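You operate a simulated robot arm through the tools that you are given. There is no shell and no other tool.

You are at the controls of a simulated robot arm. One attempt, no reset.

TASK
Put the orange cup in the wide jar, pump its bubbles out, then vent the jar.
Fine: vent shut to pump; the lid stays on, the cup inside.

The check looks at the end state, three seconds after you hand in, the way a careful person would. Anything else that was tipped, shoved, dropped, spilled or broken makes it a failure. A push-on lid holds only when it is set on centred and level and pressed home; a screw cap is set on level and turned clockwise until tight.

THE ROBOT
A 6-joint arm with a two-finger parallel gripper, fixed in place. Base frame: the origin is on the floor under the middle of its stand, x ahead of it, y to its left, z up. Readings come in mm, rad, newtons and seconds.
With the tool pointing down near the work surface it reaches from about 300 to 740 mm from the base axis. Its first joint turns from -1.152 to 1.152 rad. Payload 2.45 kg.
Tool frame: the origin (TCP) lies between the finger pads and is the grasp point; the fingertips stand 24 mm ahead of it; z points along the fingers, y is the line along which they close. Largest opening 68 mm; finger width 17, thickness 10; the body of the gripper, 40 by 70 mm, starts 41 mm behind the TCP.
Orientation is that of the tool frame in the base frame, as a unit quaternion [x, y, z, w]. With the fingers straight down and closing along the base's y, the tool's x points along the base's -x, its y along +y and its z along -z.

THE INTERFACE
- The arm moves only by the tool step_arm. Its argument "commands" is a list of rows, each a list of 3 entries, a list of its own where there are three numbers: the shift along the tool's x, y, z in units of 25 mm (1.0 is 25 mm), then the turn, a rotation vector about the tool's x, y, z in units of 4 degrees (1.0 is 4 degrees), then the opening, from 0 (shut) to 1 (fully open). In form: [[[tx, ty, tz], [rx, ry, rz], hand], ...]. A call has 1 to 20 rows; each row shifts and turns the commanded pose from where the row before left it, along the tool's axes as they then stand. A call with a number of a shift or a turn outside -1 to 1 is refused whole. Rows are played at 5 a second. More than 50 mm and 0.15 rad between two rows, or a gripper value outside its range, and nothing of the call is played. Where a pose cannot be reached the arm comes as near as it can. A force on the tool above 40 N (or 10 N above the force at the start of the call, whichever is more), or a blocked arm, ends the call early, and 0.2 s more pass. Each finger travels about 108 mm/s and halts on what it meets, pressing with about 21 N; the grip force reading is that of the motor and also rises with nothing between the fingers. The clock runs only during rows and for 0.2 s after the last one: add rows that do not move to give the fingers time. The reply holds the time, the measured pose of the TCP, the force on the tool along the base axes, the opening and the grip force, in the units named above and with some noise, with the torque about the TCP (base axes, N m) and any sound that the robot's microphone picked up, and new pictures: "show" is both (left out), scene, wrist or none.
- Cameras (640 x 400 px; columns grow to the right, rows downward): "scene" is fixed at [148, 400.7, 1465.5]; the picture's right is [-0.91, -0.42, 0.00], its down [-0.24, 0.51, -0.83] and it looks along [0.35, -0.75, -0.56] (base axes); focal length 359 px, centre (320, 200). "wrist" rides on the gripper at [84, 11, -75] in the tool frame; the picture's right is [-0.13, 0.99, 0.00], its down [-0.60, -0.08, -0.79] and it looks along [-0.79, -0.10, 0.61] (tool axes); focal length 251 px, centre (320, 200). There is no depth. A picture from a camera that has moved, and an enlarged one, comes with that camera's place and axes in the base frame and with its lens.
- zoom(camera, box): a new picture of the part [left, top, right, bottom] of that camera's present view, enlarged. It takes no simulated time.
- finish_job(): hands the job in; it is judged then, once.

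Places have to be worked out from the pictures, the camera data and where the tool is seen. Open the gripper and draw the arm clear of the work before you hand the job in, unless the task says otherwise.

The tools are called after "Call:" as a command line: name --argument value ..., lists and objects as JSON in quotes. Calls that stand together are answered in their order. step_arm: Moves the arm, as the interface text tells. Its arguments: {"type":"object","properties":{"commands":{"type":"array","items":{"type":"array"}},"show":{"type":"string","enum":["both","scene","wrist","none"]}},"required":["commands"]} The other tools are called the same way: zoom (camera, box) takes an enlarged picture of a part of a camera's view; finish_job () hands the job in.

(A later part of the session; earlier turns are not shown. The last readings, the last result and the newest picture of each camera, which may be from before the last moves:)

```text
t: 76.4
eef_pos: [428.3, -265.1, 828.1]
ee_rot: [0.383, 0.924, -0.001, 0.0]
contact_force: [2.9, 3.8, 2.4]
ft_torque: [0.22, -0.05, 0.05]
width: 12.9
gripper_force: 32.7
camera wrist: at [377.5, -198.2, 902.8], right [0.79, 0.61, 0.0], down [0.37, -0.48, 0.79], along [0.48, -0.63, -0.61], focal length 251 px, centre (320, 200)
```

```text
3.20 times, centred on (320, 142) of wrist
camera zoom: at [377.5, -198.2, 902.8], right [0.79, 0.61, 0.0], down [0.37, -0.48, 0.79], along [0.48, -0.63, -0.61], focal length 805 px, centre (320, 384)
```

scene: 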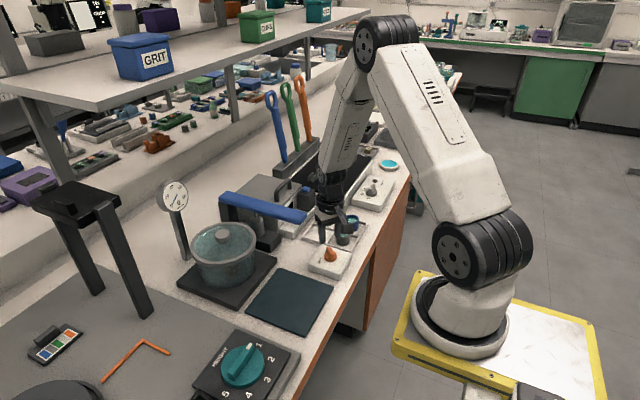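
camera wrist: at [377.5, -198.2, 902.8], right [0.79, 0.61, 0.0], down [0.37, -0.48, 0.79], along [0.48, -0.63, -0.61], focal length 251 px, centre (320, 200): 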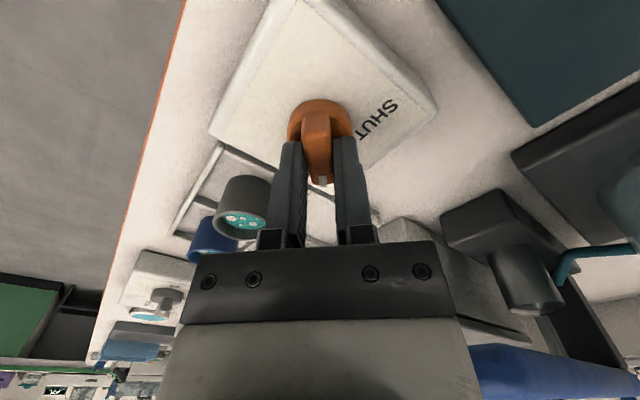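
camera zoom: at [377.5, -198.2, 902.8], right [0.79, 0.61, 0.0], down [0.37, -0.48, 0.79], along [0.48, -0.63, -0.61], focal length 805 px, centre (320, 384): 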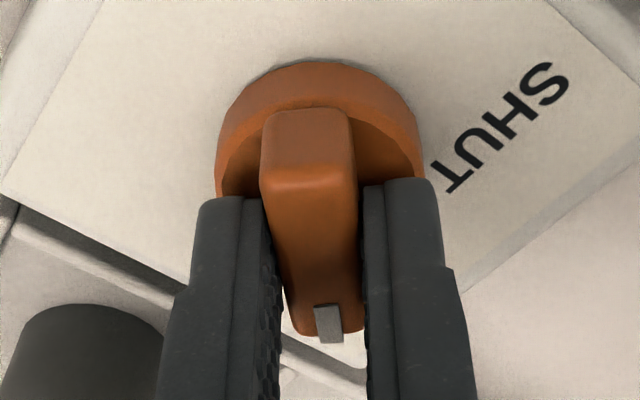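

The bar is gripped (12.9 mm). I'll turn it counter-clockwise (from above) toward SHUT, first about 40°, and check forces.

Call:
step_arm --commands '[[[0, 0, 0], [0, 0, -0.5], 0.1], [[0, 0, 0], [0, 0, -1], 0.1], [[0, 0, 0], [0, 0, -1], 0.1], [[0, 0, 0], [0, 0, -1], 0.1], [[0, 0, 0], [0, 0, -1], 0.1], [[0, 0, 0], [0, 0, -1], 0.1], [[0, 0, 0], [0, 0, -1], 0.1], [[0, 0, 0], [0, 0, -1], 0.1], [[0, 0, 0], [0, 0, -1], 0.1], [[0, 0, 0], [0, 0, -1], 0.1], [[0, 0, 0], [0, 0, 0], 0.1]]' --show "wrist"

Call:
zoom --camera "scene" --box '[315, 235, 355, 275]'

```text
t: 78.8
eef_pos: [428.8, -264.0, 827.4]
ee_rot: [0.06, 0.998, -0.001, 0.0]
contact_force: [2.0, 6.6, 2.8]
ft_torque: [0.2, -0.57, 0.0]
width: 12.8
gripper_force: 33.6
stopped in row 11: the force on the tool passed its limit at 40 N (the readings are from after the stop); the commanded pose is now the measured one
camera wrist: at [347.2, -243.9, 902.8], right [0.25, 0.97, 0.0], down [0.59, -0.15, 0.79], along [0.77, -0.2, -0.61], focal length 251 px, centre (320, 200)
```

wrist: 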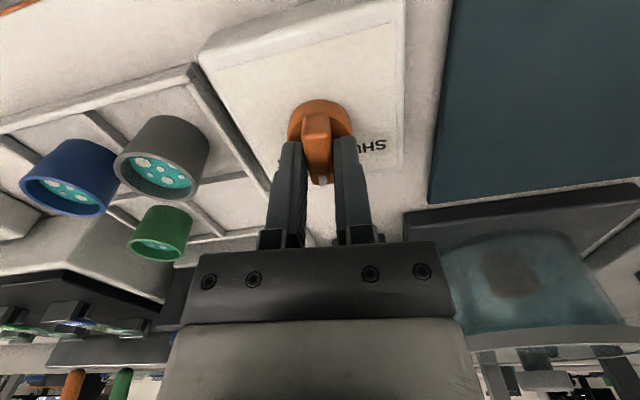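

```text
10.00 times, centred on (335, 255) of scene
camera zoom: at [148.1, 400.8, 1465.5], right [-0.91, -0.42, 0.0], down [-0.24, 0.51, -0.83], along [0.35, -0.75, -0.56], focal length 3594 px, centre (170, -350)
```

zoom: 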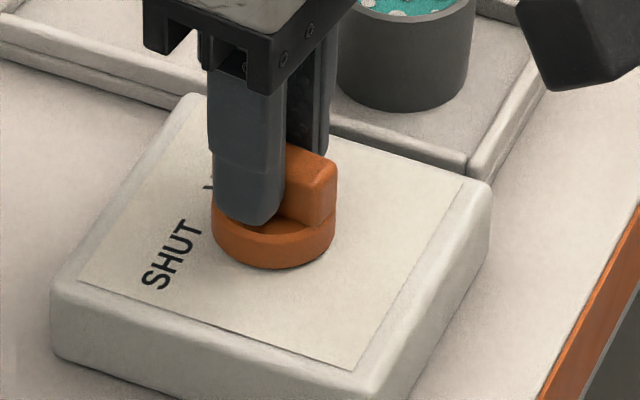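

The knob turned with the gripper to about −7°, but side load built up because the tool axis is a few mm off the knob axis. I'll shift +1.5 mm in y to relieve it.

Call:
step_arm --commands '[[[0, 0.06, 0], [0, 0, 0], 0.1], [[0, 0, 0], [0, 0, 0], 0.1]]' --show "none"

```text
t: 79.4
eef_pos: [429.1, -266.8, 827.9]
ee_rot: [0.06, 0.998, -0.001, -0.001]
contact_force: [0.6, -13.5, -8.3]
ft_torque: [0.05, 0.9, 0.01]
width: 12.7
gripper_force: 32.6
```

The load reversed, so the balance is about 1 mm back. I'll correct and continue the turn in smaller portions with a small compensating shift.

Call:
step_arm --commands '[[[0, -0.04, 0], [0, 0, 0], 0.1], [[0, 0, 0], [0, 0, 0], 0.1]]' --show "none"

Call:
step_arm --commands '[[[0, 0.01, 0], [0, 0, -1], 0.1], [[0, 0.01, 0], [0, 0, -1], 0.1], [[0, 0.01, 0], [0, 0, -1], 0.1], [[0, 0, 0], [0, 0, 0], 0.1]]' --show "none"

```text
t: 80.0
eef_pos: [429.6, -265.5, 827.2]
ee_rot: [0.06, 0.998, -0.001, 0.0]
contact_force: [2.1, -5.5, -9.4]
ft_torque: [-0.11, -1.0, 0.02]
width: 13.0
gripper_force: 33.4
```

```text
t: 81.0
eef_pos: [428.0, -264.9, 827.7]
ee_rot: [-0.045, 0.999, -0.001, 0.0]
contact_force: [-0.8, -16.5, -14.3]
ft_torque: [-0.15, -0.28, 0.06]
width: 13.0
gripper_force: 32.8
```

Side load −16 N in y, so I'll back off 1 mm in −y and keep turning without the extra shift.

Call:
step_arm --commands '[[[0, -0.04, 0.02], [0, 0, 0], 0.1], [[0, 0, 0], [0, 0, -1], 0.1], [[0, 0, 0], [0, 0, -1], 0.1], [[0, 0, 0], [0, 0, -1], 0.1], [[0, 0, 0], [0, 0, 0], 0.1]]' --show "wrist"

Call:
zoom --camera "scene" --box '[315, 235, 355, 275]'

```text
t: 82.2
eef_pos: [428.5, -264.5, 827.6]
ee_rot: [-0.151, 0.989, 0.0, 0.0]
contact_force: [-5.3, 15.6, 31.1]
ft_torque: [0.53, 0.01, -0.02]
width: 13.0
gripper_force: 33.5
camera wrist: at [346.0, -278.9, 902.9], right [-0.17, 0.99, 0.0], down [0.6, 0.1, 0.79], along [0.78, 0.14, -0.61], focal length 251 px, centre (320, 200)
```

wrist: 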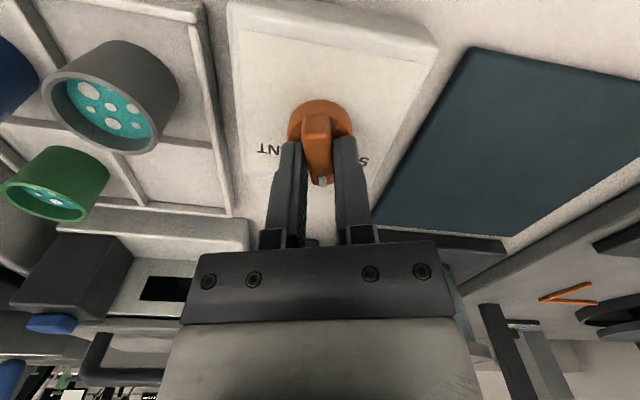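

```text
10.00 times, centred on (335, 255) of scene
camera zoom: at [147.5, 401.4, 1465.4], right [-0.91, -0.42, 0.0], down [-0.24, 0.51, -0.83], along [0.35, -0.75, -0.56], focal length 3594 px, centre (170, -350)
```

zoom: 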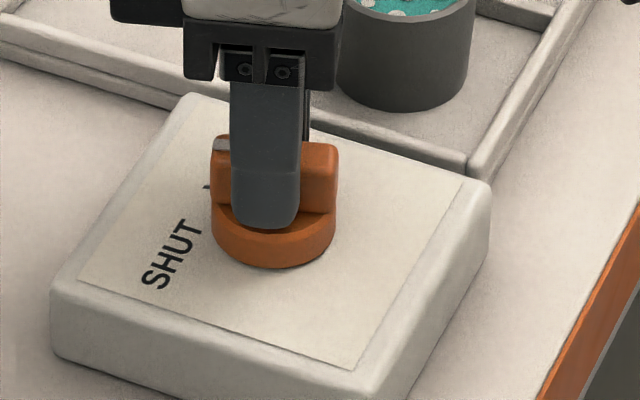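

Bar is at about +17° now. I'll relieve the vertical and side loads with sub-millimetre shifts and continue turning.

Call:
step_arm --commands '[[[0, 0.02, -0.012], [0, 0, 0], 0.1], [[0, 0, 0], [0, 0, -0.5], 0.1], [[0, 0, 0], [0, 0, 0], 0.1]]' --show "none"

```text
t: 83.0
eef_pos: [429.4, -264.0, 827.1]
ee_rot: [-0.167, 0.986, -0.001, 0.0]
contact_force: [6.3, 13.1, 13.4]
ft_torque: [0.24, 0.35, 0.0]
width: 13.0
gripper_force: 32.9
```

Load is decreasing. I'll continue with a bit more shift and another 12° of turn.

Call:
step_arm --commands '[[[0, 0.03, -0.008], [0, 0, 0], 0.1], [[0, 0.005, 0], [0, 0, -1], 0.1], [[0, 0.005, 0], [0, 0, -1], 0.1], [[0, 0, 0], [0, 0, 0], 0.1]]' --show "none"

Call:
step_arm --commands '[[[0, 0, 0], [0, 0, 0], 0.1]]' --show "none"

```text
t: 84.0
eef_pos: [428.4, -263.7, 827.4]
ee_rot: [-0.235, 0.972, -0.001, -0.001]
contact_force: [7.0, 2.2, -9.0]
ft_torque: [0.5, -0.93, 0.03]
width: 12.7
gripper_force: 32.6
```

```text
t: 84.4
eef_pos: [428.9, -265.3, 826.6]
ee_rot: [-0.235, 0.972, -0.002, -0.001]
contact_force: [8.7, 0.0, -11.8]
ft_torque: [0.35, -0.72, 0.02]
width: 12.9
gripper_force: 32.9
```

At +27°. I'll continue in two smaller turns to reach +45°.

Call:
step_arm --commands '[[[0, 0, 0.006], [0, 0, -1], 0.1], [[0, 0, 0], [0, 0, -1], 0.1], [[0, 0, 0], [0, 0, 0], 0.1]]' --show "none"

Call:
step_arm --commands '[[[0, 0, 0], [0, 0, 0], 0.1]]' --show "wrist"

Call:
zoom --camera "scene" --box '[315, 235, 355, 275]'

```text
t: 85.2
eef_pos: [428.4, -264.2, 827.3]
ee_rot: [-0.302, 0.953, 0.0, -0.001]
contact_force: [7.4, 0.3, -9.4]
ft_torque: [0.28, -0.33, -0.03]
width: 12.9
gripper_force: 32.7
```

```text
t: 85.6
eef_pos: [427.7, -264.4, 826.8]
ee_rot: [-0.302, 0.953, -0.001, 0.0]
contact_force: [6.2, -1.1, -9.2]
ft_torque: [-0.04, 0.05, 0.01]
width: 12.9
gripper_force: 32.8
camera wrist: at [354.2, -303.5, 902.6], right [-0.47, 0.88, 0.0], down [0.54, 0.29, 0.79], along [0.7, 0.37, -0.61], focal length 251 px, centre (320, 200)
```

wrist: 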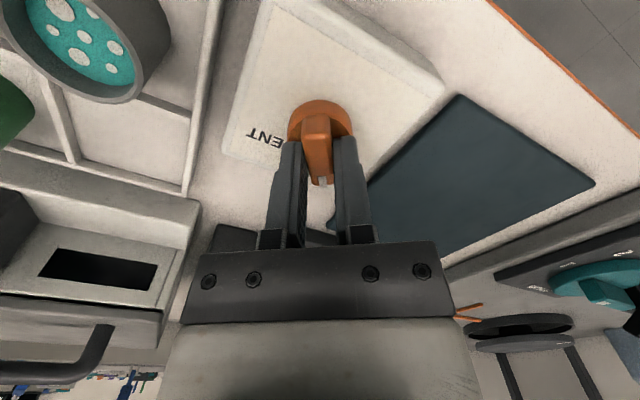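

```text
10.00 times, centred on (335, 255) of scene
camera zoom: at [148.3, 400.6, 1465.5], right [-0.91, -0.42, 0.0], down [-0.24, 0.51, -0.83], along [0.35, -0.75, -0.56], focal length 3594 px, centre (170, -350)
```

zoom: 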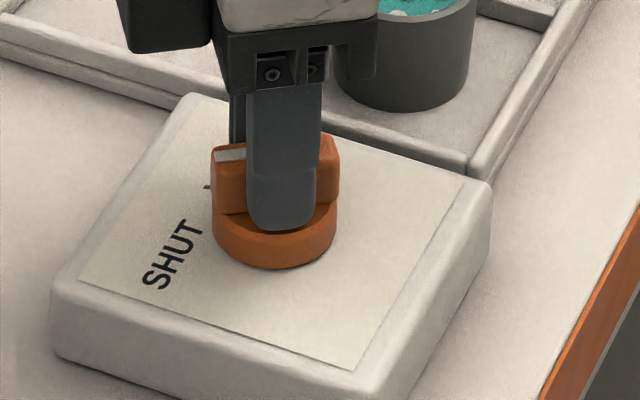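

Bar is at about +35°. I'll continue the last ~10° to SHUT.

Call:
step_arm --commands '[[[0, 0, 0.006], [0, 0, -1], 0.1], [[0, 0, 0], [0, 0, -0.8], 0.1], [[0, 0, 0], [0, 0, -0.7], 0.1], [[0, 0, 0], [0, 0, 0], 0.1]]' --show "none"

Call:
step_arm --commands '[[[0, 0, 0], [0, 0, 0], 0.1]]' --show "wrist"

Call:
zoom --camera "scene" --box '[315, 235, 355, 275]'

```text
t: 86.6
eef_pos: [428.4, -265.3, 827.2]
ee_rot: [-0.384, 0.923, -0.001, -0.001]
contact_force: [1.7, -3.1, -7.1]
ft_torque: [0.0, 0.03, -0.12]
width: 12.7
gripper_force: 33.2
```

```text
t: 87.0
eef_pos: [427.4, -264.2, 827.7]
ee_rot: [-0.384, 0.923, -0.002, 0.0]
contact_force: [0.6, -4.6, -5.6]
ft_torque: [-0.06, 0.05, -0.11]
width: 13.1
gripper_force: 32.8
camera wrist: at [362.1, -315.7, 902.7], right [-0.61, 0.79, 0.0], down [0.48, 0.37, 0.79], along [0.63, 0.48, -0.61], focal length 251 px, centre (320, 200)
```

wrist: 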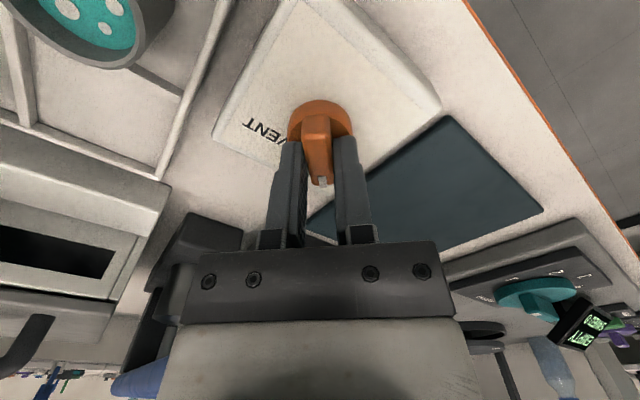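

```text
10.00 times, centred on (335, 255) of scene
camera zoom: at [148.1, 400.6, 1465.6], right [-0.91, -0.42, 0.0], down [-0.24, 0.51, -0.83], along [0.35, -0.75, -0.56], focal length 3594 px, centre (170, -350)
```

zoom: 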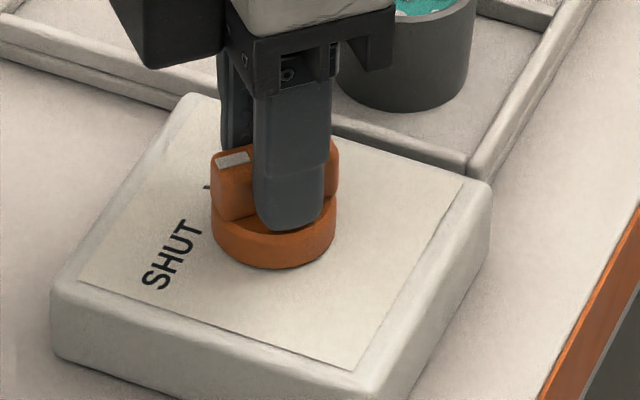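

Yaw is 45° and a small reaction torque has appeared, suggesting the stop. I'll push 2° more to confirm, then release and look.

Call:
step_arm --commands '[[[0, 0, 0], [0, 0, -0.5], 0.1], [[0, 0, 0], [0, 0, 0], 0.1]]' --show "none"

Call:
step_arm --commands '[[[0, 0, 0], [0, 0, 0], 0.3], [[0, 0, 0], [0, 0, 0], 0.5], [[0, 0, 0], [0, 0, 0], 0.5], [[0, 0, -0.6], [0, 0, 0], 0.5], [[0, 0, -0.9], [0, 0, 0], 0.5], [[0, 0, -0.9], [0, 0, 0], 0.5], [[0, 0, 0], [0, 0, 0], 0.5]]' --show "wrist"

Call:
zoom --camera "scene" --box '[315, 235, 355, 275]'

Call:
zoom --camera "wrist" --box '[220, 30, 420, 155]'

```text
t: 87.6
eef_pos: [429.0, -264.7, 826.9]
ee_rot: [-0.4, 0.916, 0.0, -0.001]
contact_force: [-4.1, -6.9, -5.2]
ft_torque: [0.19, -0.25, -0.72]
width: 12.7
gripper_force: 33.7
```

```text
t: 89.2
eef_pos: [427.7, -264.4, 888.8]
ee_rot: [-0.4, 0.916, -0.001, -0.001]
contact_force: [0.1, 0.3, 0.1]
ft_torque: [0.02, 0.01, 0.02]
width: 33.9
gripper_force: 0.1
camera wrist: at [363.7, -317.8, 963.5], right [-0.64, 0.77, 0.0], down [0.47, 0.39, 0.79], along [0.61, 0.51, -0.61], focal length 251 px, centre (320, 200)
```

wrist: 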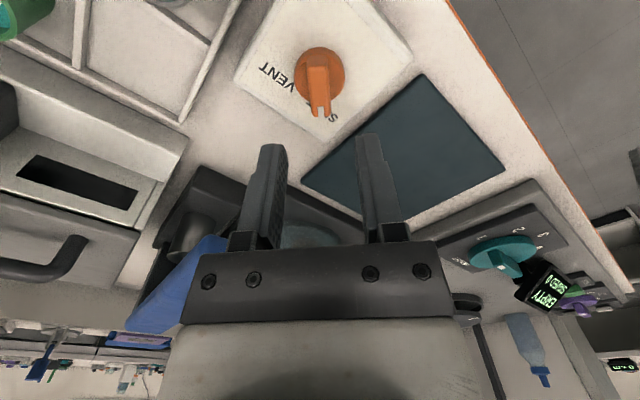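

```text
10.00 times, centred on (335, 255) of scene
camera zoom: at [148.0, 400.7, 1465.5], right [-0.91, -0.42, 0.0], down [-0.24, 0.51, -0.83], along [0.35, -0.75, -0.56], focal length 3594 px, centre (170, -350)
```

zoom: 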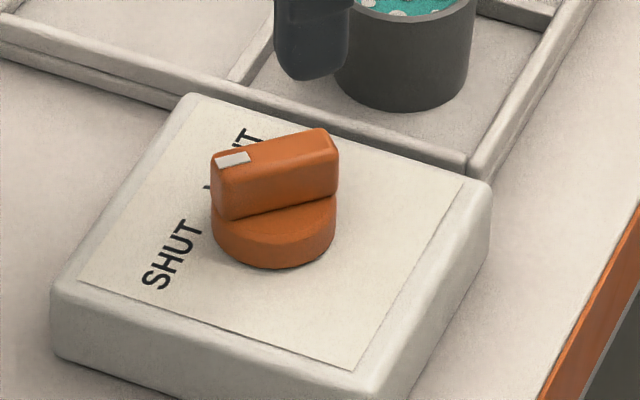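

```text
3.20 times, centred on (320, 92) of wrist
camera zoom: at [363.7, -317.8, 963.5], right [-0.64, 0.77, 0.0], down [0.47, 0.39, 0.79], along [0.61, 0.51, -0.61], focal length 805 px, centre (320, 544)
```

zoom: 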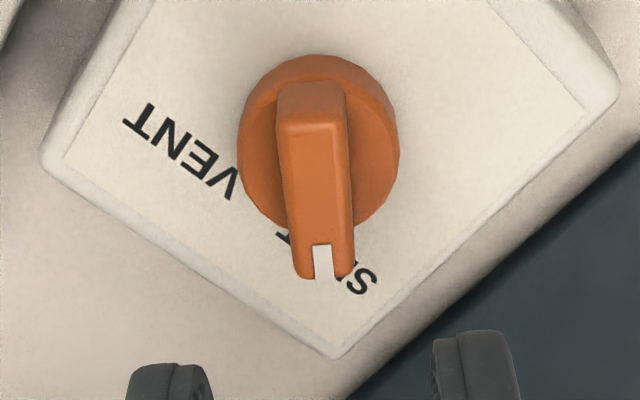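

The pointer now sits over SHUT against its stop. I'll rotate the tool back to neutral, return above the jar, and re-centre the lid.

Call:
step_arm --commands '[[[0, 0, -0.3], [0, 0, 1], 0.8], [[0, 0, -0.3], [0, 0, 1], 0.8], [[0, 0, -0.3], [0, 0, 1], 0.8], [[0, 0, -0.3], [0, 0, 1], 0.8], [[0, 0, -0.3], [0, 0, 1], 0.8], [[0, 0, -0.3], [0, 0, 1], 0.8], [[0, 0, -0.3], [0, 0, 1], 0.8], [[0, 0, -0.3], [0, 0, 1], 0.8], [[0, 0, -0.3], [0, 0, 1], 0.8], [[0, 0, -0.3], [0, 0, 1], 0.8], [[0, 0, 0], [0, 0, 1], 0.8], [[0, 0, 0], [0, 0, 0.8], 0.8], [[0, 0, 0], [0, 0, 0], 0.8]]' --show "none"

Call:
step_arm --commands '[[[-0.5, 0.3, 0], [0, 0, 0], 0.8], [[-0.9, 0.55, 0], [0, 0, 0], 0.8], [[-0.9, 0.6, 0], [0, 0, 0], 0.8], [[-0.9, 0.6, 0], [0, 0, 0], 0.8], [[-0.9, 0.6, 0], [0, 0, 0], 0.8], [[-0.9, 0.6, 0], [0, 0, 0], 0.8], [[-0.9, 0.6, 0], [0, 0, 0], 0.8], [[-0.9, 0.6, 0], [0, 0, 0], 0.8], [[-0.9, 0.6, 0], [0, 0, 0], 0.8], [[-0.9, 0.5, 0], [0, 0, 0], 0.8], [[-0.5, 0.2, 0], [0, 0, 0], 0.8], [[0, 0, 0], [0, 0, 0], 0.8], [[0, 0, 0], [0, 0, 0], 0.8]]' --show "both"

Call:
zoom --camera "wrist" --box '[160, 0, 480, 200]'

Call:
zoom --camera "scene" --box '[180, 210, 270, 290]'

```text
t: 92.0
eef_pos: [429.7, -264.0, 963.2]
ee_rot: [0.0, 1.0, -0.001, 0.0]
contact_force: [0.6, 0.8, 0.7]
ft_torque: [-0.02, -0.01, -0.02]
width: 54.4
gripper_force: 0.1
```

```text
t: 94.8
eef_pos: [655.6, -118.5, 961.0]
ee_rot: [0.001, 1.0, -0.001, 0.0]
contact_force: [0.6, -0.5, 0.2]
ft_torque: [-0.03, 0.04, 0.01]
width: 54.6
gripper_force: 0.1
camera wrist: at [572.9, -107.8, 1036.8], right [0.13, 0.99, 0.0], down [0.6, -0.08, 0.79], along [0.79, -0.1, -0.61], focal length 251 px, centre (320, 200)
```

scene: 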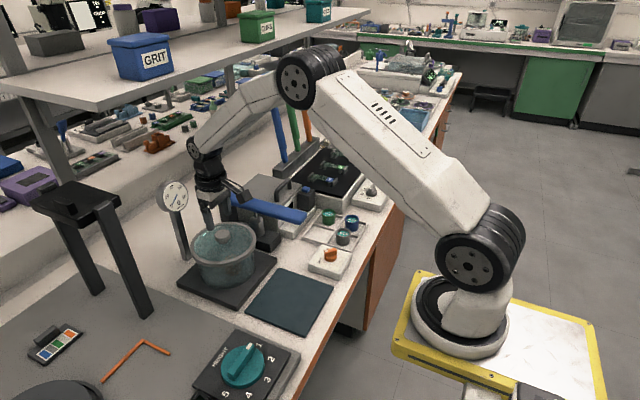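
wrist: 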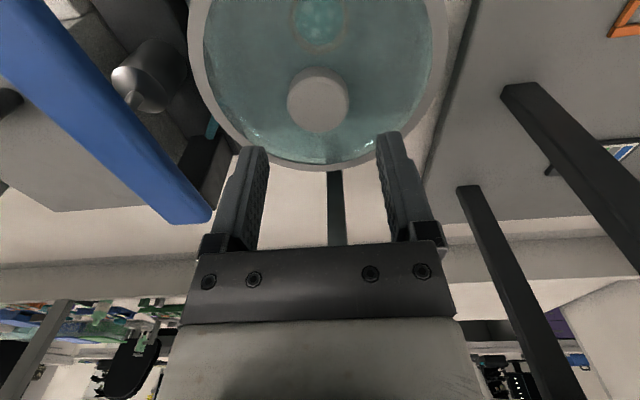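

```text
2.00 times, centred on (320, 100) of wrist
camera zoom: at [572.9, -107.8, 1036.8], right [0.13, 0.99, 0.0], down [0.6, -0.08, 0.79], along [0.79, -0.1, -0.61], focal length 503 px, centre (320, 400)
```

zoom: 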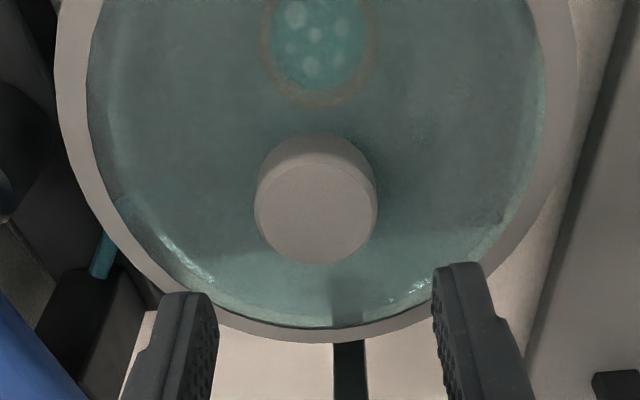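

```text
5.00 times, centred on (225, 250) of scene
camera zoom: at [148.0, 400.7, 1465.5], right [-0.91, -0.42, 0.0], down [-0.24, 0.51, -0.83], along [0.35, -0.75, -0.56], focal length 1797 px, centre (795, -50)
```

zoom: 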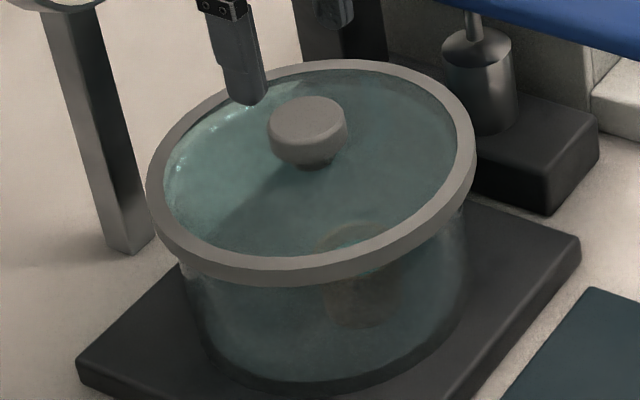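

The lid is about 3 mm short in x relative to the jar. I'll take stationary readings to fix the tool position precisely before regripping.

Call:
step_arm --commands '[[[0, 0, 0], [0, 0, 0], 0.8]]' --show "none"

Call:
step_arm --commands '[[[0, 0, 0], [0, 0, 0], 0.8]]' --show "none"

Call:
step_arm --commands '[[[0, 0, 0], [0, 0, 0], 0.8]]' --show "none"

Call:
step_arm --commands '[[[0, 0, 0], [0, 0, 0], 0.8]]' --show "none"

```text
t: 95.2
eef_pos: [656.4, -119.3, 962.1]
ee_rot: [0.0, 1.0, 0.0, -0.001]
contact_force: [-0.1, -0.4, -0.2]
ft_torque: [-0.04, 0.04, 0.0]
width: 54.2
gripper_force: 0.0
```

```text
t: 95.6
eef_pos: [655.4, -119.7, 962.2]
ee_rot: [0.0, 1.0, 0.0, 0.0]
contact_force: [0.2, 1.2, 0.6]
ft_torque: [0.02, -0.02, 0.01]
width: 54.4
gripper_force: 0.0
```

```text
t: 96.0
eef_pos: [656.1, -120.0, 961.7]
ee_rot: [0.0, 1.0, -0.001, 0.0]
contact_force: [-1.2, -0.7, -0.4]
ft_torque: [-0.01, -0.02, -0.01]
width: 54.1
gripper_force: 0.1
```

```text
t: 96.4
eef_pos: [656.0, -120.4, 961.8]
ee_rot: [0.001, 1.0, -0.001, 0.0]
contact_force: [0.5, 0.2, -0.6]
ft_torque: [-0.01, 0.0, 0.02]
width: 54.4
gripper_force: 0.1
```

Tool mean is (655.9, -119.6), the lid is at about (657.2, -120.7), and the jar target is (660.5, -119.5). I'll regrip the knob, lift 3 mm, carry it +3.3 mm in x, and set it down again.

Call:
step_arm --commands '[[[-0.05, 0, 0.4], [0, 0, 0], 0.8], [[0, 0, 0.6], [0, 0, 0], 0.8], [[0, 0, 0.6], [0, 0, 0], 0.8], [[0, 0, 0.4], [0, 0, 0], 0.8], [[0, 0, 0.12], [0, 0, 0], 0.8], [[0, 0, 0], [0, 0, 0], 0.8], [[0, 0, 0], [0, 0, 0], 0.6], [[0, 0, 0], [0, 0, 0], 0.4], [[0, 0, 0], [0, 0, 0], 0.4], [[0, 0, 0], [0, 0, 0], 0.4]]' --show "none"

Call:
zoom --camera "wrist" --box '[120, 0, 520, 250]'

```text
t: 98.6
eef_pos: [656.8, -119.6, 909.1]
ee_rot: [0.001, 1.0, -0.001, -0.002]
contact_force: [-0.4, -0.9, 0.0]
ft_torque: [-0.12, 0.0, -0.03]
width: 37.2
gripper_force: 20.6
```

```text
1.60 times, centred on (320, 125) of wrist
camera zoom: at [573.1, -108.4, 984.4], right [0.13, 0.99, 0.0], down [0.6, -0.08, 0.79], along [0.79, -0.1, -0.61], focal length 402 px, centre (320, 320)
```

zoom: 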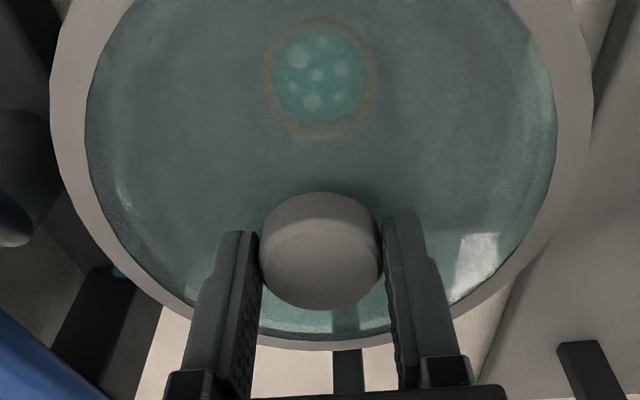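

Regripped; lid centre is now at about (657.8, -119.2). I'll lift 3 mm, move +2.7 mm in x and set it back.

Call:
step_arm --commands '[[[0, 0, -0.14], [0, 0, 0], 0.4], [[0, 0, 0], [0, 0, 0], 0.4], [[-0.11, 0, 0], [0, 0, 0], 0.4], [[0, 0, 0], [0, 0, 0], 0.4], [[0, 0, 0], [0, 0, 0], 0.4]]' --show "none"

Call:
zoom --camera "scene" --box '[184, 240, 216, 275]'

Call:
zoom --camera "scene" --box '[230, 235, 262, 270]'

```text
t: 99.8
eef_pos: [659.7, -120.2, 912.2]
ee_rot: [0.0, 1.0, -0.001, 0.0]
contact_force: [0.7, -0.3, -2.3]
ft_torque: [-0.01, -0.04, -0.03]
width: 37.2
gripper_force: 20.6
```

```text
11.43 times, centred on (200, 258) of scene
camera zoom: at [148.1, 400.7, 1465.5], right [-0.91, -0.42, 0.0], down [-0.24, 0.51, -0.83], along [0.35, -0.75, -0.56], focal length 4108 px, centre (1691, -457)
```

zoom: 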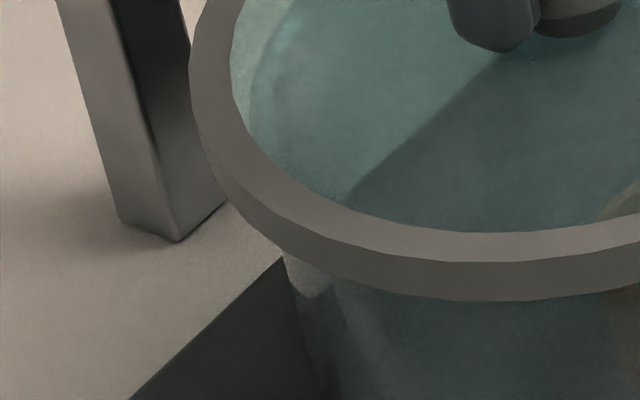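

```text
11.43 times, centred on (246, 252) of scene
camera zoom: at [148.1, 400.7, 1465.5], right [-0.91, -0.42, 0.0], down [-0.24, 0.51, -0.83], along [0.35, -0.75, -0.56], focal length 4108 px, centre (1166, -400)
```

zoom: 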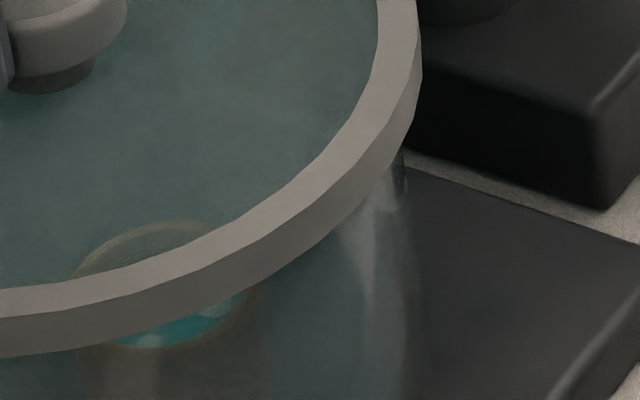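

The lid is concentric within ~0.6 mm in the scene view. I'll lower it onto the rim and press lightly through the grip.

Call:
step_arm --commands '[[[-0.01, 0, 0.07], [0, 0, 0], 0.4], [[0, 0, 0.07], [0, 0, 0], 0.4], [[0, 0, 0.03], [0, 0, 0], 0.4], [[0, 0, 0], [0, 0, 0], 0.4]]' --show "none"

Call:
step_arm --commands '[[[0, 0, 0.05], [0, 0, 0], 0.4], [[0, 0, 0.05], [0, 0, 0], 0.4], [[0, 0, 0], [0, 0, 0], 0.4]]' --show "none"

```text
t: 100.8
eef_pos: [660.2, -119.5, 909.5]
ee_rot: [0.0, 1.0, -0.001, 0.0]
contact_force: [-6.2, 2.4, 14.4]
ft_torque: [0.04, 0.36, -0.02]
width: 37.0
gripper_force: 21.0
```

```text
t: 101.6
eef_pos: [661.5, -120.0, 906.6]
ee_rot: [-0.001, 1.0, -0.002, 0.0]
contact_force: [-2.8, 3.1, 18.0]
ft_torque: [0.06, 0.02, 0.03]
width: 37.1
gripper_force: 20.9
```

The lid rests stably at the same height. I'll unload, release, rise, close the fingers, press straight down on the knob top and unload straight up.

Call:
step_arm --commands '[[[0, 0, -0.06], [0, 0, 0], 0.4], [[0, 0, 0], [0, 0, 0], 0.5], [[0, 0, 0], [0, 0, 0], 0.6], [[0, 0, 0], [0, 0, 0], 0.75], [[0, 0, -0.4], [0, 0, 0], 0.75], [[0, 0, -0.6], [0, 0, 0], 0.75], [[0, 0, -0.3], [0, 0, 0], 0.75], [[0, 0, 0], [0, 0, 0], 0.3], [[0, 0, 0], [0, 0, 0], 0], [[0, 0, 0], [0, 0, 0], 0]]' --show "none"

Call:
step_arm --commands '[[[0, 0, 0.4], [0, 0, 0], 0], [[0, 0, 0.2], [0, 0, 0], 0], [[0, 0, 0.06], [0, 0, 0], 0], [[0, 0, 0.04], [0, 0, 0], 0], [[0, 0, 0.04], [0, 0, 0], 0], [[0, 0, 0.04], [0, 0, 0], 0], [[0, 0, 0.04], [0, 0, 0], 0]]' --show "none"

```text
t: 103.8
eef_pos: [660.8, -120.4, 940.0]
ee_rot: [-0.001, 1.0, -0.001, 0.0]
contact_force: [-0.2, 0.4, -0.3]
ft_torque: [-0.01, -0.01, -0.01]
width: 0.0
gripper_force: 20.5
```

```text
t: 105.0
eef_pos: [661.8, -120.0, 925.7]
ee_rot: [0.001, 1.0, -0.002, 0.002]
contact_force: [-2.9, 0.3, 4.2]
ft_torque: [0.04, 0.08, -0.01]
width: 0.2
gripper_force: 21.3
stopped in row 6: the force on the tool passed its limit at 43 N (the readings are from after the stop); the commanded pose is now the measured one
```

Pressed past 40 N straight down. I'll lift straight up and look at the lid again.

Call:
step_arm --commands '[[[0, 0, -0.3], [0, 0, 0], 0], [[0, 0, -0.7], [0, 0, 0], 0], [[0, 0, -0.8], [0, 0, 0], 0], [[0, 0, -0.8], [0, 0, 0], 0], [[0, 0, 0], [0, 0, 0], 0]]' --show "both"

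Call:
zoom --camera "scene" --box '[184, 240, 216, 275]'

Call:
zoom --camera "scene" --box '[230, 235, 262, 270]'

Call:
zoom --camera "wrist" --box '[160, 0, 480, 200]'

```text
t: 106.2
eef_pos: [662.2, -120.2, 988.8]
ee_rot: [0.0, 1.0, -0.001, 0.001]
contact_force: [-0.1, 0.3, 0.2]
ft_torque: [-0.02, 0.03, -0.02]
width: 0.1
gripper_force: 20.9
camera wrist: at [578.1, -108.1, 1064.4], right [0.13, 0.99, 0.0], down [0.6, -0.08, 0.8], along [0.79, -0.1, -0.61], focal length 251 px, centre (320, 200)
```

scene: 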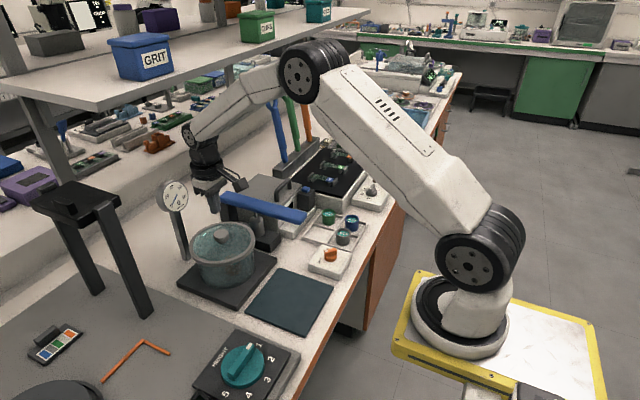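
wrist: 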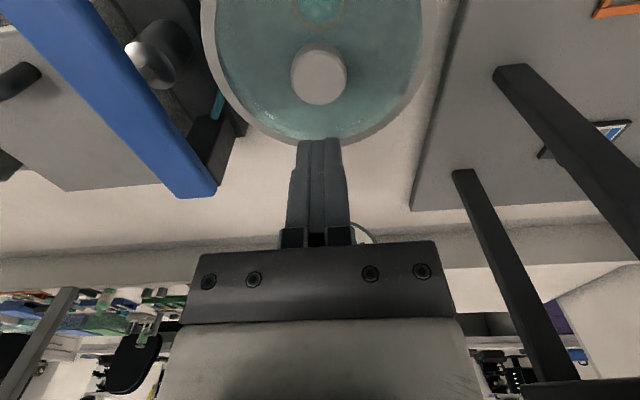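

```text
11.43 times, centred on (200, 258) of scene
camera zoom: at [148.0, 400.7, 1465.5], right [-0.91, -0.42, 0.0], down [-0.24, 0.51, -0.83], along [0.35, -0.75, -0.56], focal length 4108 px, centre (1691, -457)
```

zoom: 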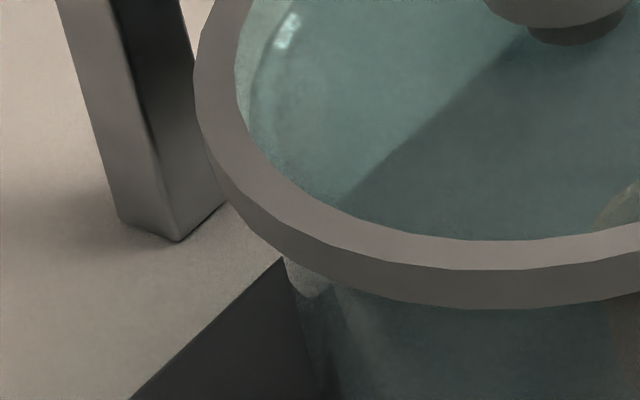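

```text
11.43 times, centred on (246, 252) of scene
camera zoom: at [148.0, 400.7, 1465.5], right [-0.91, -0.42, 0.0], down [-0.24, 0.51, -0.83], along [0.35, -0.75, -0.56], focal length 4108 px, centre (1166, -400)
```

zoom: 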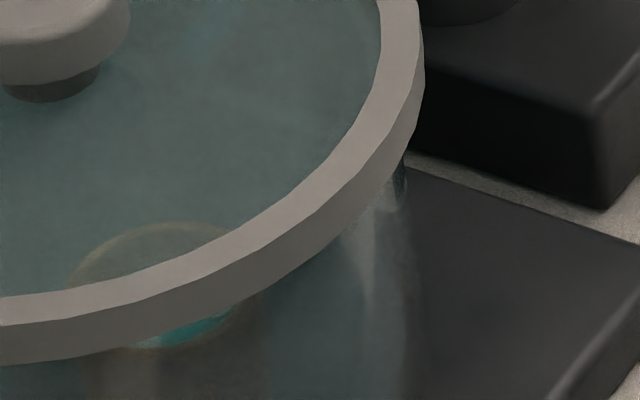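

```text
2.00 times, centred on (320, 100) of wrist
camera zoom: at [578.1, -108.1, 1064.4], right [0.13, 0.99, 0.0], down [0.6, -0.08, 0.8], along [0.79, -0.1, -0.61], focal length 503 px, centre (320, 400)
```

zoom: 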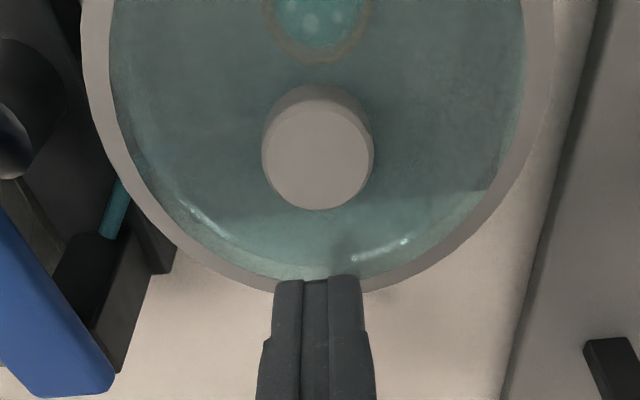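

The lid is within ~1.4 mm of centre and level. Now to the pump: I'll move above the free end of the blue lever with closed fingers.

Call:
step_arm --commands '[[[0.4, -0.4, 0], [0, 0, 0], 0], [[0.8, -0.8, 0], [0, 0, 0], 0], [[0.8, -0.8, 0], [0, 0, 0], 0], [[0.8, -0.8, 0], [0, 0, 0], 0], [[0.8, -0.8, 0], [0, 0, 0], 0], [[0.8, -0.8, 0], [0, 0, 0], 0], [[0.8, -0.8, 0], [0, 0, 0], 0], [[0.6, -0.5, 0], [0, 0, 0], 0], [[0.6, 0, 0], [0, 0, 0], 0], [[0.6, 0, 0], [0, 0, 0], 0], [[0.6, 0, 0], [0, 0, 0], 0], [[0, 0, 0], [0, 0, 0], 0]]' --show "both"

Call:
zoom --camera "scene" --box '[200, 170, 340, 260]'

Call:
zoom --camera "wrist" --box '[160, 0, 480, 200]'

```text
t: 108.8
eef_pos: [471.5, -262.7, 988.9]
ee_rot: [0.0, 1.0, -0.001, 0.002]
contact_force: [-0.4, 0.6, 0.2]
ft_torque: [0.02, -0.01, 0.02]
width: 0.0
gripper_force: 20.8
camera wrist: at [387.6, -250.5, 1064.3], right [0.13, 0.99, 0.0], down [0.6, -0.08, 0.8], along [0.79, -0.1, -0.61], focal length 251 px, centre (320, 200)
```

scene: 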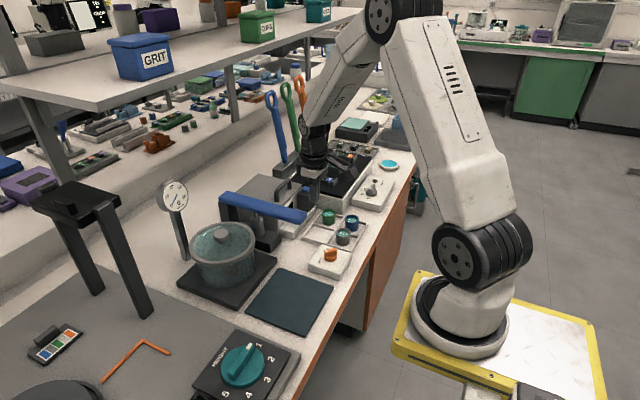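
wrist: 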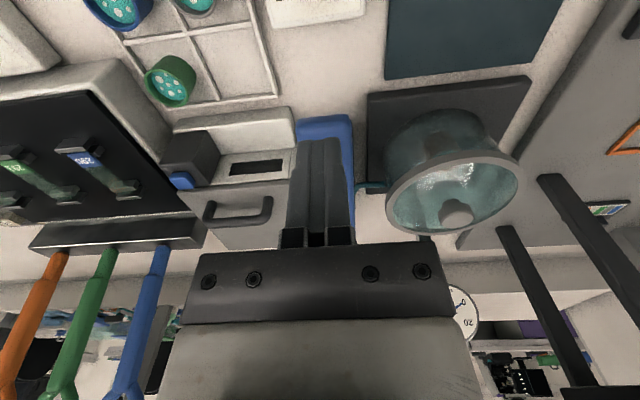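

```text
4.44 times, centred on (270, 215) of scene
camera zoom: at [148.0, 400.7, 1465.5], right [-0.91, -0.42, 0.0], down [-0.24, 0.51, -0.83], along [0.35, -0.75, -0.56], focal length 1597 px, centre (542, 133)
```

zoom: 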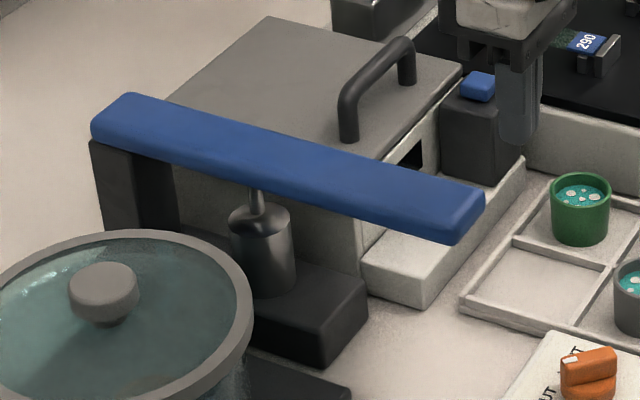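

```text
2.00 times, centred on (320, 100) of wrist
camera zoom: at [387.6, -250.5, 1064.3], right [0.13, 0.99, 0.0], down [0.6, -0.08, 0.8], along [0.79, -0.1, -0.61], focal length 503 px, centre (320, 400)
```

zoom: 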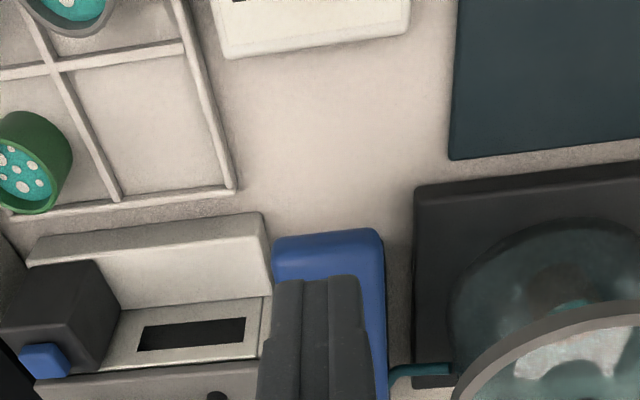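

The lever end is at x≈500, y≈−262, about 42 mm wide with its top near z≈900. I'll move over x≈520 and come down until contact.

Call:
step_arm --commands '[[[-0.6, 0, 0.2], [0, 0, 0], 0], [[-0.8, 0, 0.5], [0, 0, 0], 0], [[-0.54, 0, 0.6], [0, 0, 0], 0], [[0, 0, 0.5], [0, 0, 0], 0], [[0, 0, 0.3], [0, 0, 0], 0], [[0, 0, 0], [0, 0, 0], 0]]' --show "none"

Call:
zoom --camera "scene" --box '[200, 170, 340, 260]'

```text
t: 110.2
eef_pos: [519.9, -262.9, 936.3]
ee_rot: [0.0, 1.0, -0.002, 0.002]
contact_force: [-0.7, 0.1, 0.0]
ft_torque: [0.0, 0.0, 0.0]
width: 0.1
gripper_force: 20.9
```

```text
4.44 times, centred on (270, 215) of scene
camera zoom: at [148.0, 400.7, 1465.5], right [-0.91, -0.42, 0.0], down [-0.24, 0.51, -0.83], along [0.35, -0.75, -0.56], focal length 1597 px, centre (542, 133)
```

zoom: 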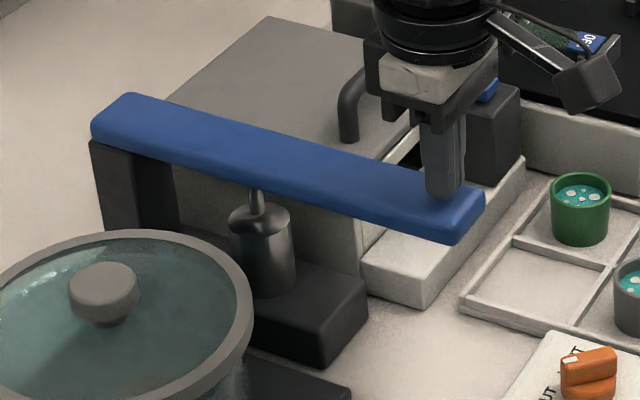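

The fingertips are over the lever end. I'll press down gradually and watch the force and the gauge.

Call:
step_arm --commands '[[[0, 0, 0.2], [0, 0, 0], 0], [[0, 0, 0.2], [0, 0, 0], 0], [[0, 0, 0.2], [0, 0, 0], 0], [[0, 0, 0.2], [0, 0, 0], 0], [[0, 0, 0.2], [0, 0, 0], 0], [[0, 0, 0], [0, 0, 0], 0]]' --show "none"

Call:
zoom --camera "scene" --box '[200, 170, 340, 260]'

Call:
zoom --camera "scene" --box '[150, 170, 200, 220]'

```text
t: 111.7
eef_pos: [521.3, -262.9, 912.0]
ee_rot: [0.0, 1.0, -0.002, 0.002]
contact_force: [0.1, 0.7, 0.7]
ft_torque: [-0.01, -0.02, 0.01]
width: 0.2
gripper_force: 21.0
```

```text
4.44 times, centred on (270, 215) of scene
camera zoom: at [148.0, 400.7, 1465.5], right [-0.91, -0.42, 0.0], down [-0.24, 0.51, -0.83], along [0.35, -0.75, -0.56], focal length 1597 px, centre (542, 133)
```

zoom: 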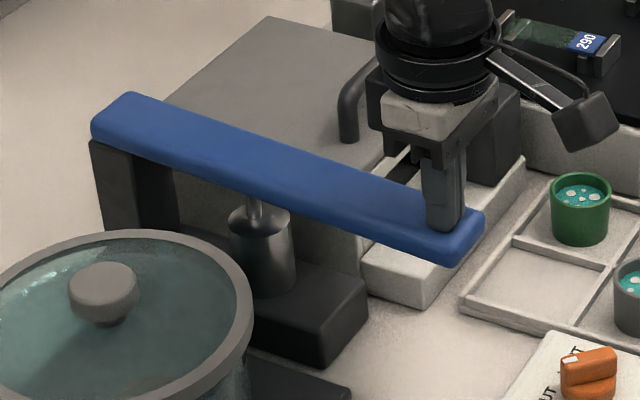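

```text
8.00 times, centred on (175, 195) of scene
camera zoom: at [148.0, 400.7, 1465.5], right [-0.91, -0.42, 0.0], down [-0.24, 0.51, -0.83], along [0.35, -0.75, -0.56], focal length 2875 px, centre (1480, 240)
```

zoom: 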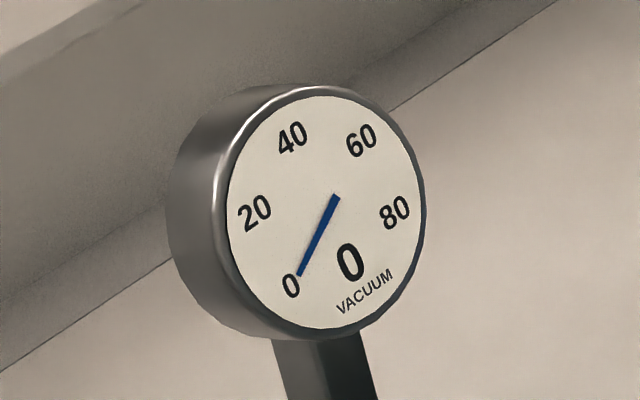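

The lever moves down easily. I'll continue the stroke further to its end.

Call:
step_arm --commands '[[[0, 0, 0.2], [0, 0, 0], 0], [[0, 0, 0.2], [0, 0, 0], 0], [[0, 0, 0.2], [0, 0, 0], 0], [[0, 0, 0.2], [0, 0, 0], 0], [[0, 0, 0.2], [0, 0, 0], 0], [[0, 0, 0.2], [0, 0, 0], 0], [[0, 0, 0], [0, 0, 0], 0]]' --show "none"

Call:
zoom --camera "scene" --box '[200, 170, 340, 260]'

Call:
zoom --camera "scene" --box '[150, 170, 200, 220]'

```text
t: 113.2
eef_pos: [520.4, -264.2, 880.9]
ee_rot: [0.0, 1.0, -0.002, 0.002]
contact_force: [-0.2, 0.6, 3.0]
ft_torque: [0.03, -0.06, 0.02]
width: 0.0
gripper_force: 20.7
```

```text
4.44 times, centred on (270, 215) of scene
camera zoom: at [148.0, 400.8, 1465.5], right [-0.91, -0.42, 0.0], down [-0.24, 0.51, -0.83], along [0.35, -0.75, -0.56], focal length 1597 px, centre (542, 133)
```

zoom: 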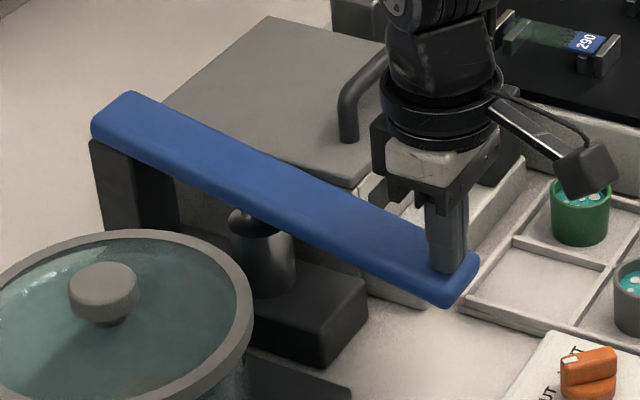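

```text
8.00 times, centred on (175, 195) of scene
camera zoom: at [148.0, 400.8, 1465.5], right [-0.91, -0.42, 0.0], down [-0.24, 0.51, -0.83], along [0.35, -0.75, -0.56], focal length 2875 px, centre (1480, 240)
```

zoom: 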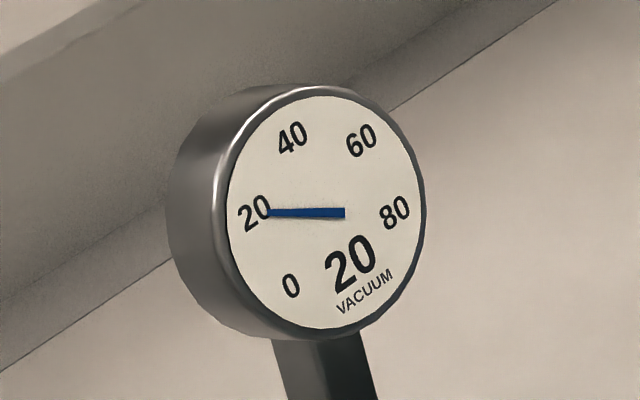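

The gauge reads 20, so the lid seals. I'll raise and see whether the lever springs back up.

Call:
step_arm --commands '[[[0, 0, -0.4], [0, 0, 0], 0], [[0, 0, -0.6], [0, 0, 0], 0], [[0, 0, -0.6], [0, 0, 0], 0], [[0, 0, -0.6], [0, 0, 0], 0], [[0, 0, 0], [0, 0, 0], 0], [[0, 0, 0], [0, 0, 0], 0]]' --show "none"

Call:
zoom --camera "scene" --box '[200, 170, 340, 260]'

Call:
zoom --camera "scene" --box '[150, 170, 200, 220]'

```text
t: 114.7
eef_pos: [520.7, -261.3, 938.0]
ee_rot: [0.0, 1.0, -0.001, 0.002]
contact_force: [0.5, 0.1, 0.6]
ft_torque: [0.03, -0.02, 0.01]
width: 0.0
gripper_force: 20.9
```

```text
4.44 times, centred on (270, 215) of scene
camera zoom: at [148.0, 400.7, 1465.5], right [-0.91, -0.42, 0.0], down [-0.24, 0.51, -0.83], along [0.35, -0.75, -0.56], focal length 1597 px, centre (542, 133)
```

zoom: 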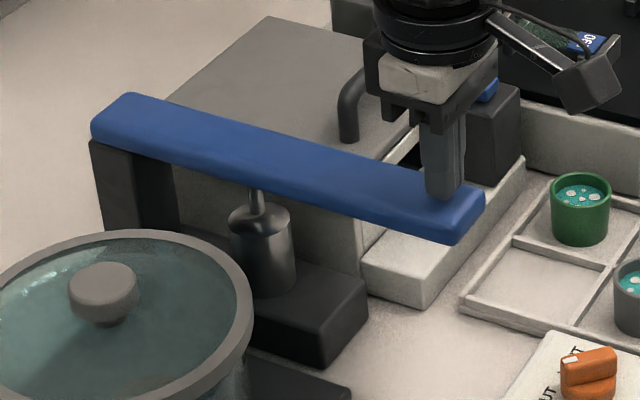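

```text
8.00 times, centred on (175, 195) of scene
camera zoom: at [148.0, 400.7, 1465.5], right [-0.91, -0.42, 0.0], down [-0.24, 0.51, -0.83], along [0.35, -0.75, -0.56], focal length 2875 px, centre (1480, 240)
```

zoom: 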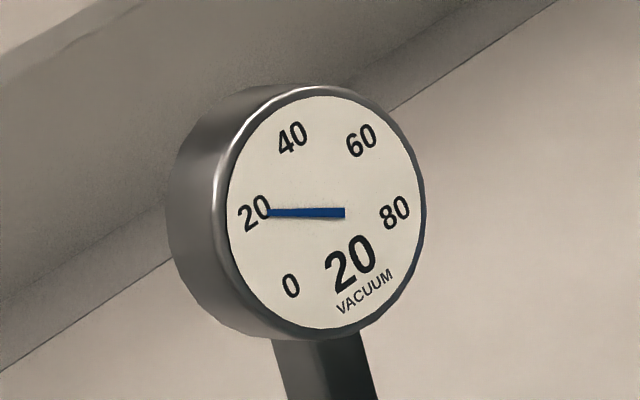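

The lever returns by itself and the vacuum holds at 20. I'll do a second full stroke.

Call:
step_arm --commands '[[[0, 0, 0.3], [0, 0, 0], 0], [[0, 0, 0.3], [0, 0, 0], 0], [[0, 0, 0.3], [0, 0, 0], 0], [[0, 0, 0.3], [0, 0, 0], 0], [[0, 0, 0.3], [0, 0, 0], 0], [[0, 0, 0.3], [0, 0, 0], 0], [[0, 0, 0.3], [0, 0, 0], 0], [[0, 0, 0.24], [0, 0, 0], 0], [[0, 0, 0], [0, 0, 0], 0], [[0, 0, 0], [0, 0, 0], 0], [[0, 0, -0.5], [0, 0, 0], 0], [[0, 0, -0.6], [0, 0, 0], 0], [[0, 0, -0.6], [0, 0, 0], 0], [[0, 0, -0.64], [0, 0, 0], 0], [[0, 0, 0], [0, 0, 0], 0], [[0, 0, 0], [0, 0, 0], 0]]' --show "none"

Call:
zoom --camera "scene" --box '[150, 170, 200, 220]'

Call:
zoom --camera "scene" --box '[180, 210, 270, 290]'

```text
t: 118.0
eef_pos: [521.5, -263.8, 935.9]
ee_rot: [0.0, 1.0, -0.002, 0.002]
contact_force: [-0.7, 0.3, 0.4]
ft_torque: [-0.02, 0.0, -0.02]
width: 0.0
gripper_force: 21.3
```

```text
8.00 times, centred on (175, 195) of scene
camera zoom: at [148.0, 400.7, 1465.5], right [-0.91, -0.42, 0.0], down [-0.24, 0.51, -0.83], along [0.35, -0.75, -0.56], focal length 2875 px, centre (1480, 240)
```

zoom: 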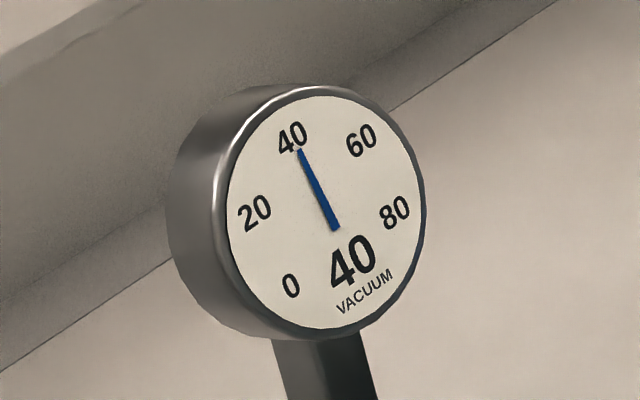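

```text
5.00 times, centred on (225, 250) of scene
camera zoom: at [148.0, 400.7, 1465.5], right [-0.91, -0.42, 0.0], down [-0.24, 0.51, -0.83], along [0.35, -0.75, -0.56], focal length 1797 px, centre (795, -50)
```

zoom: 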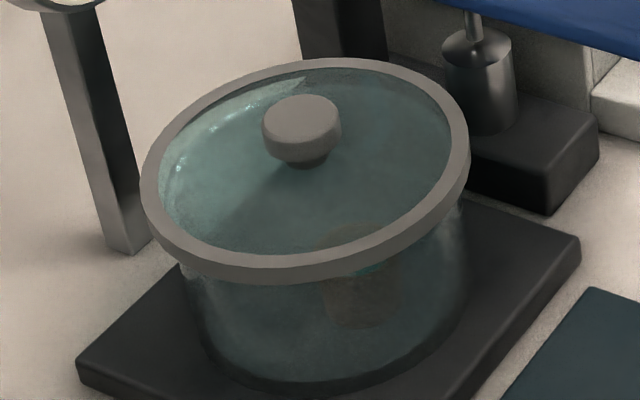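

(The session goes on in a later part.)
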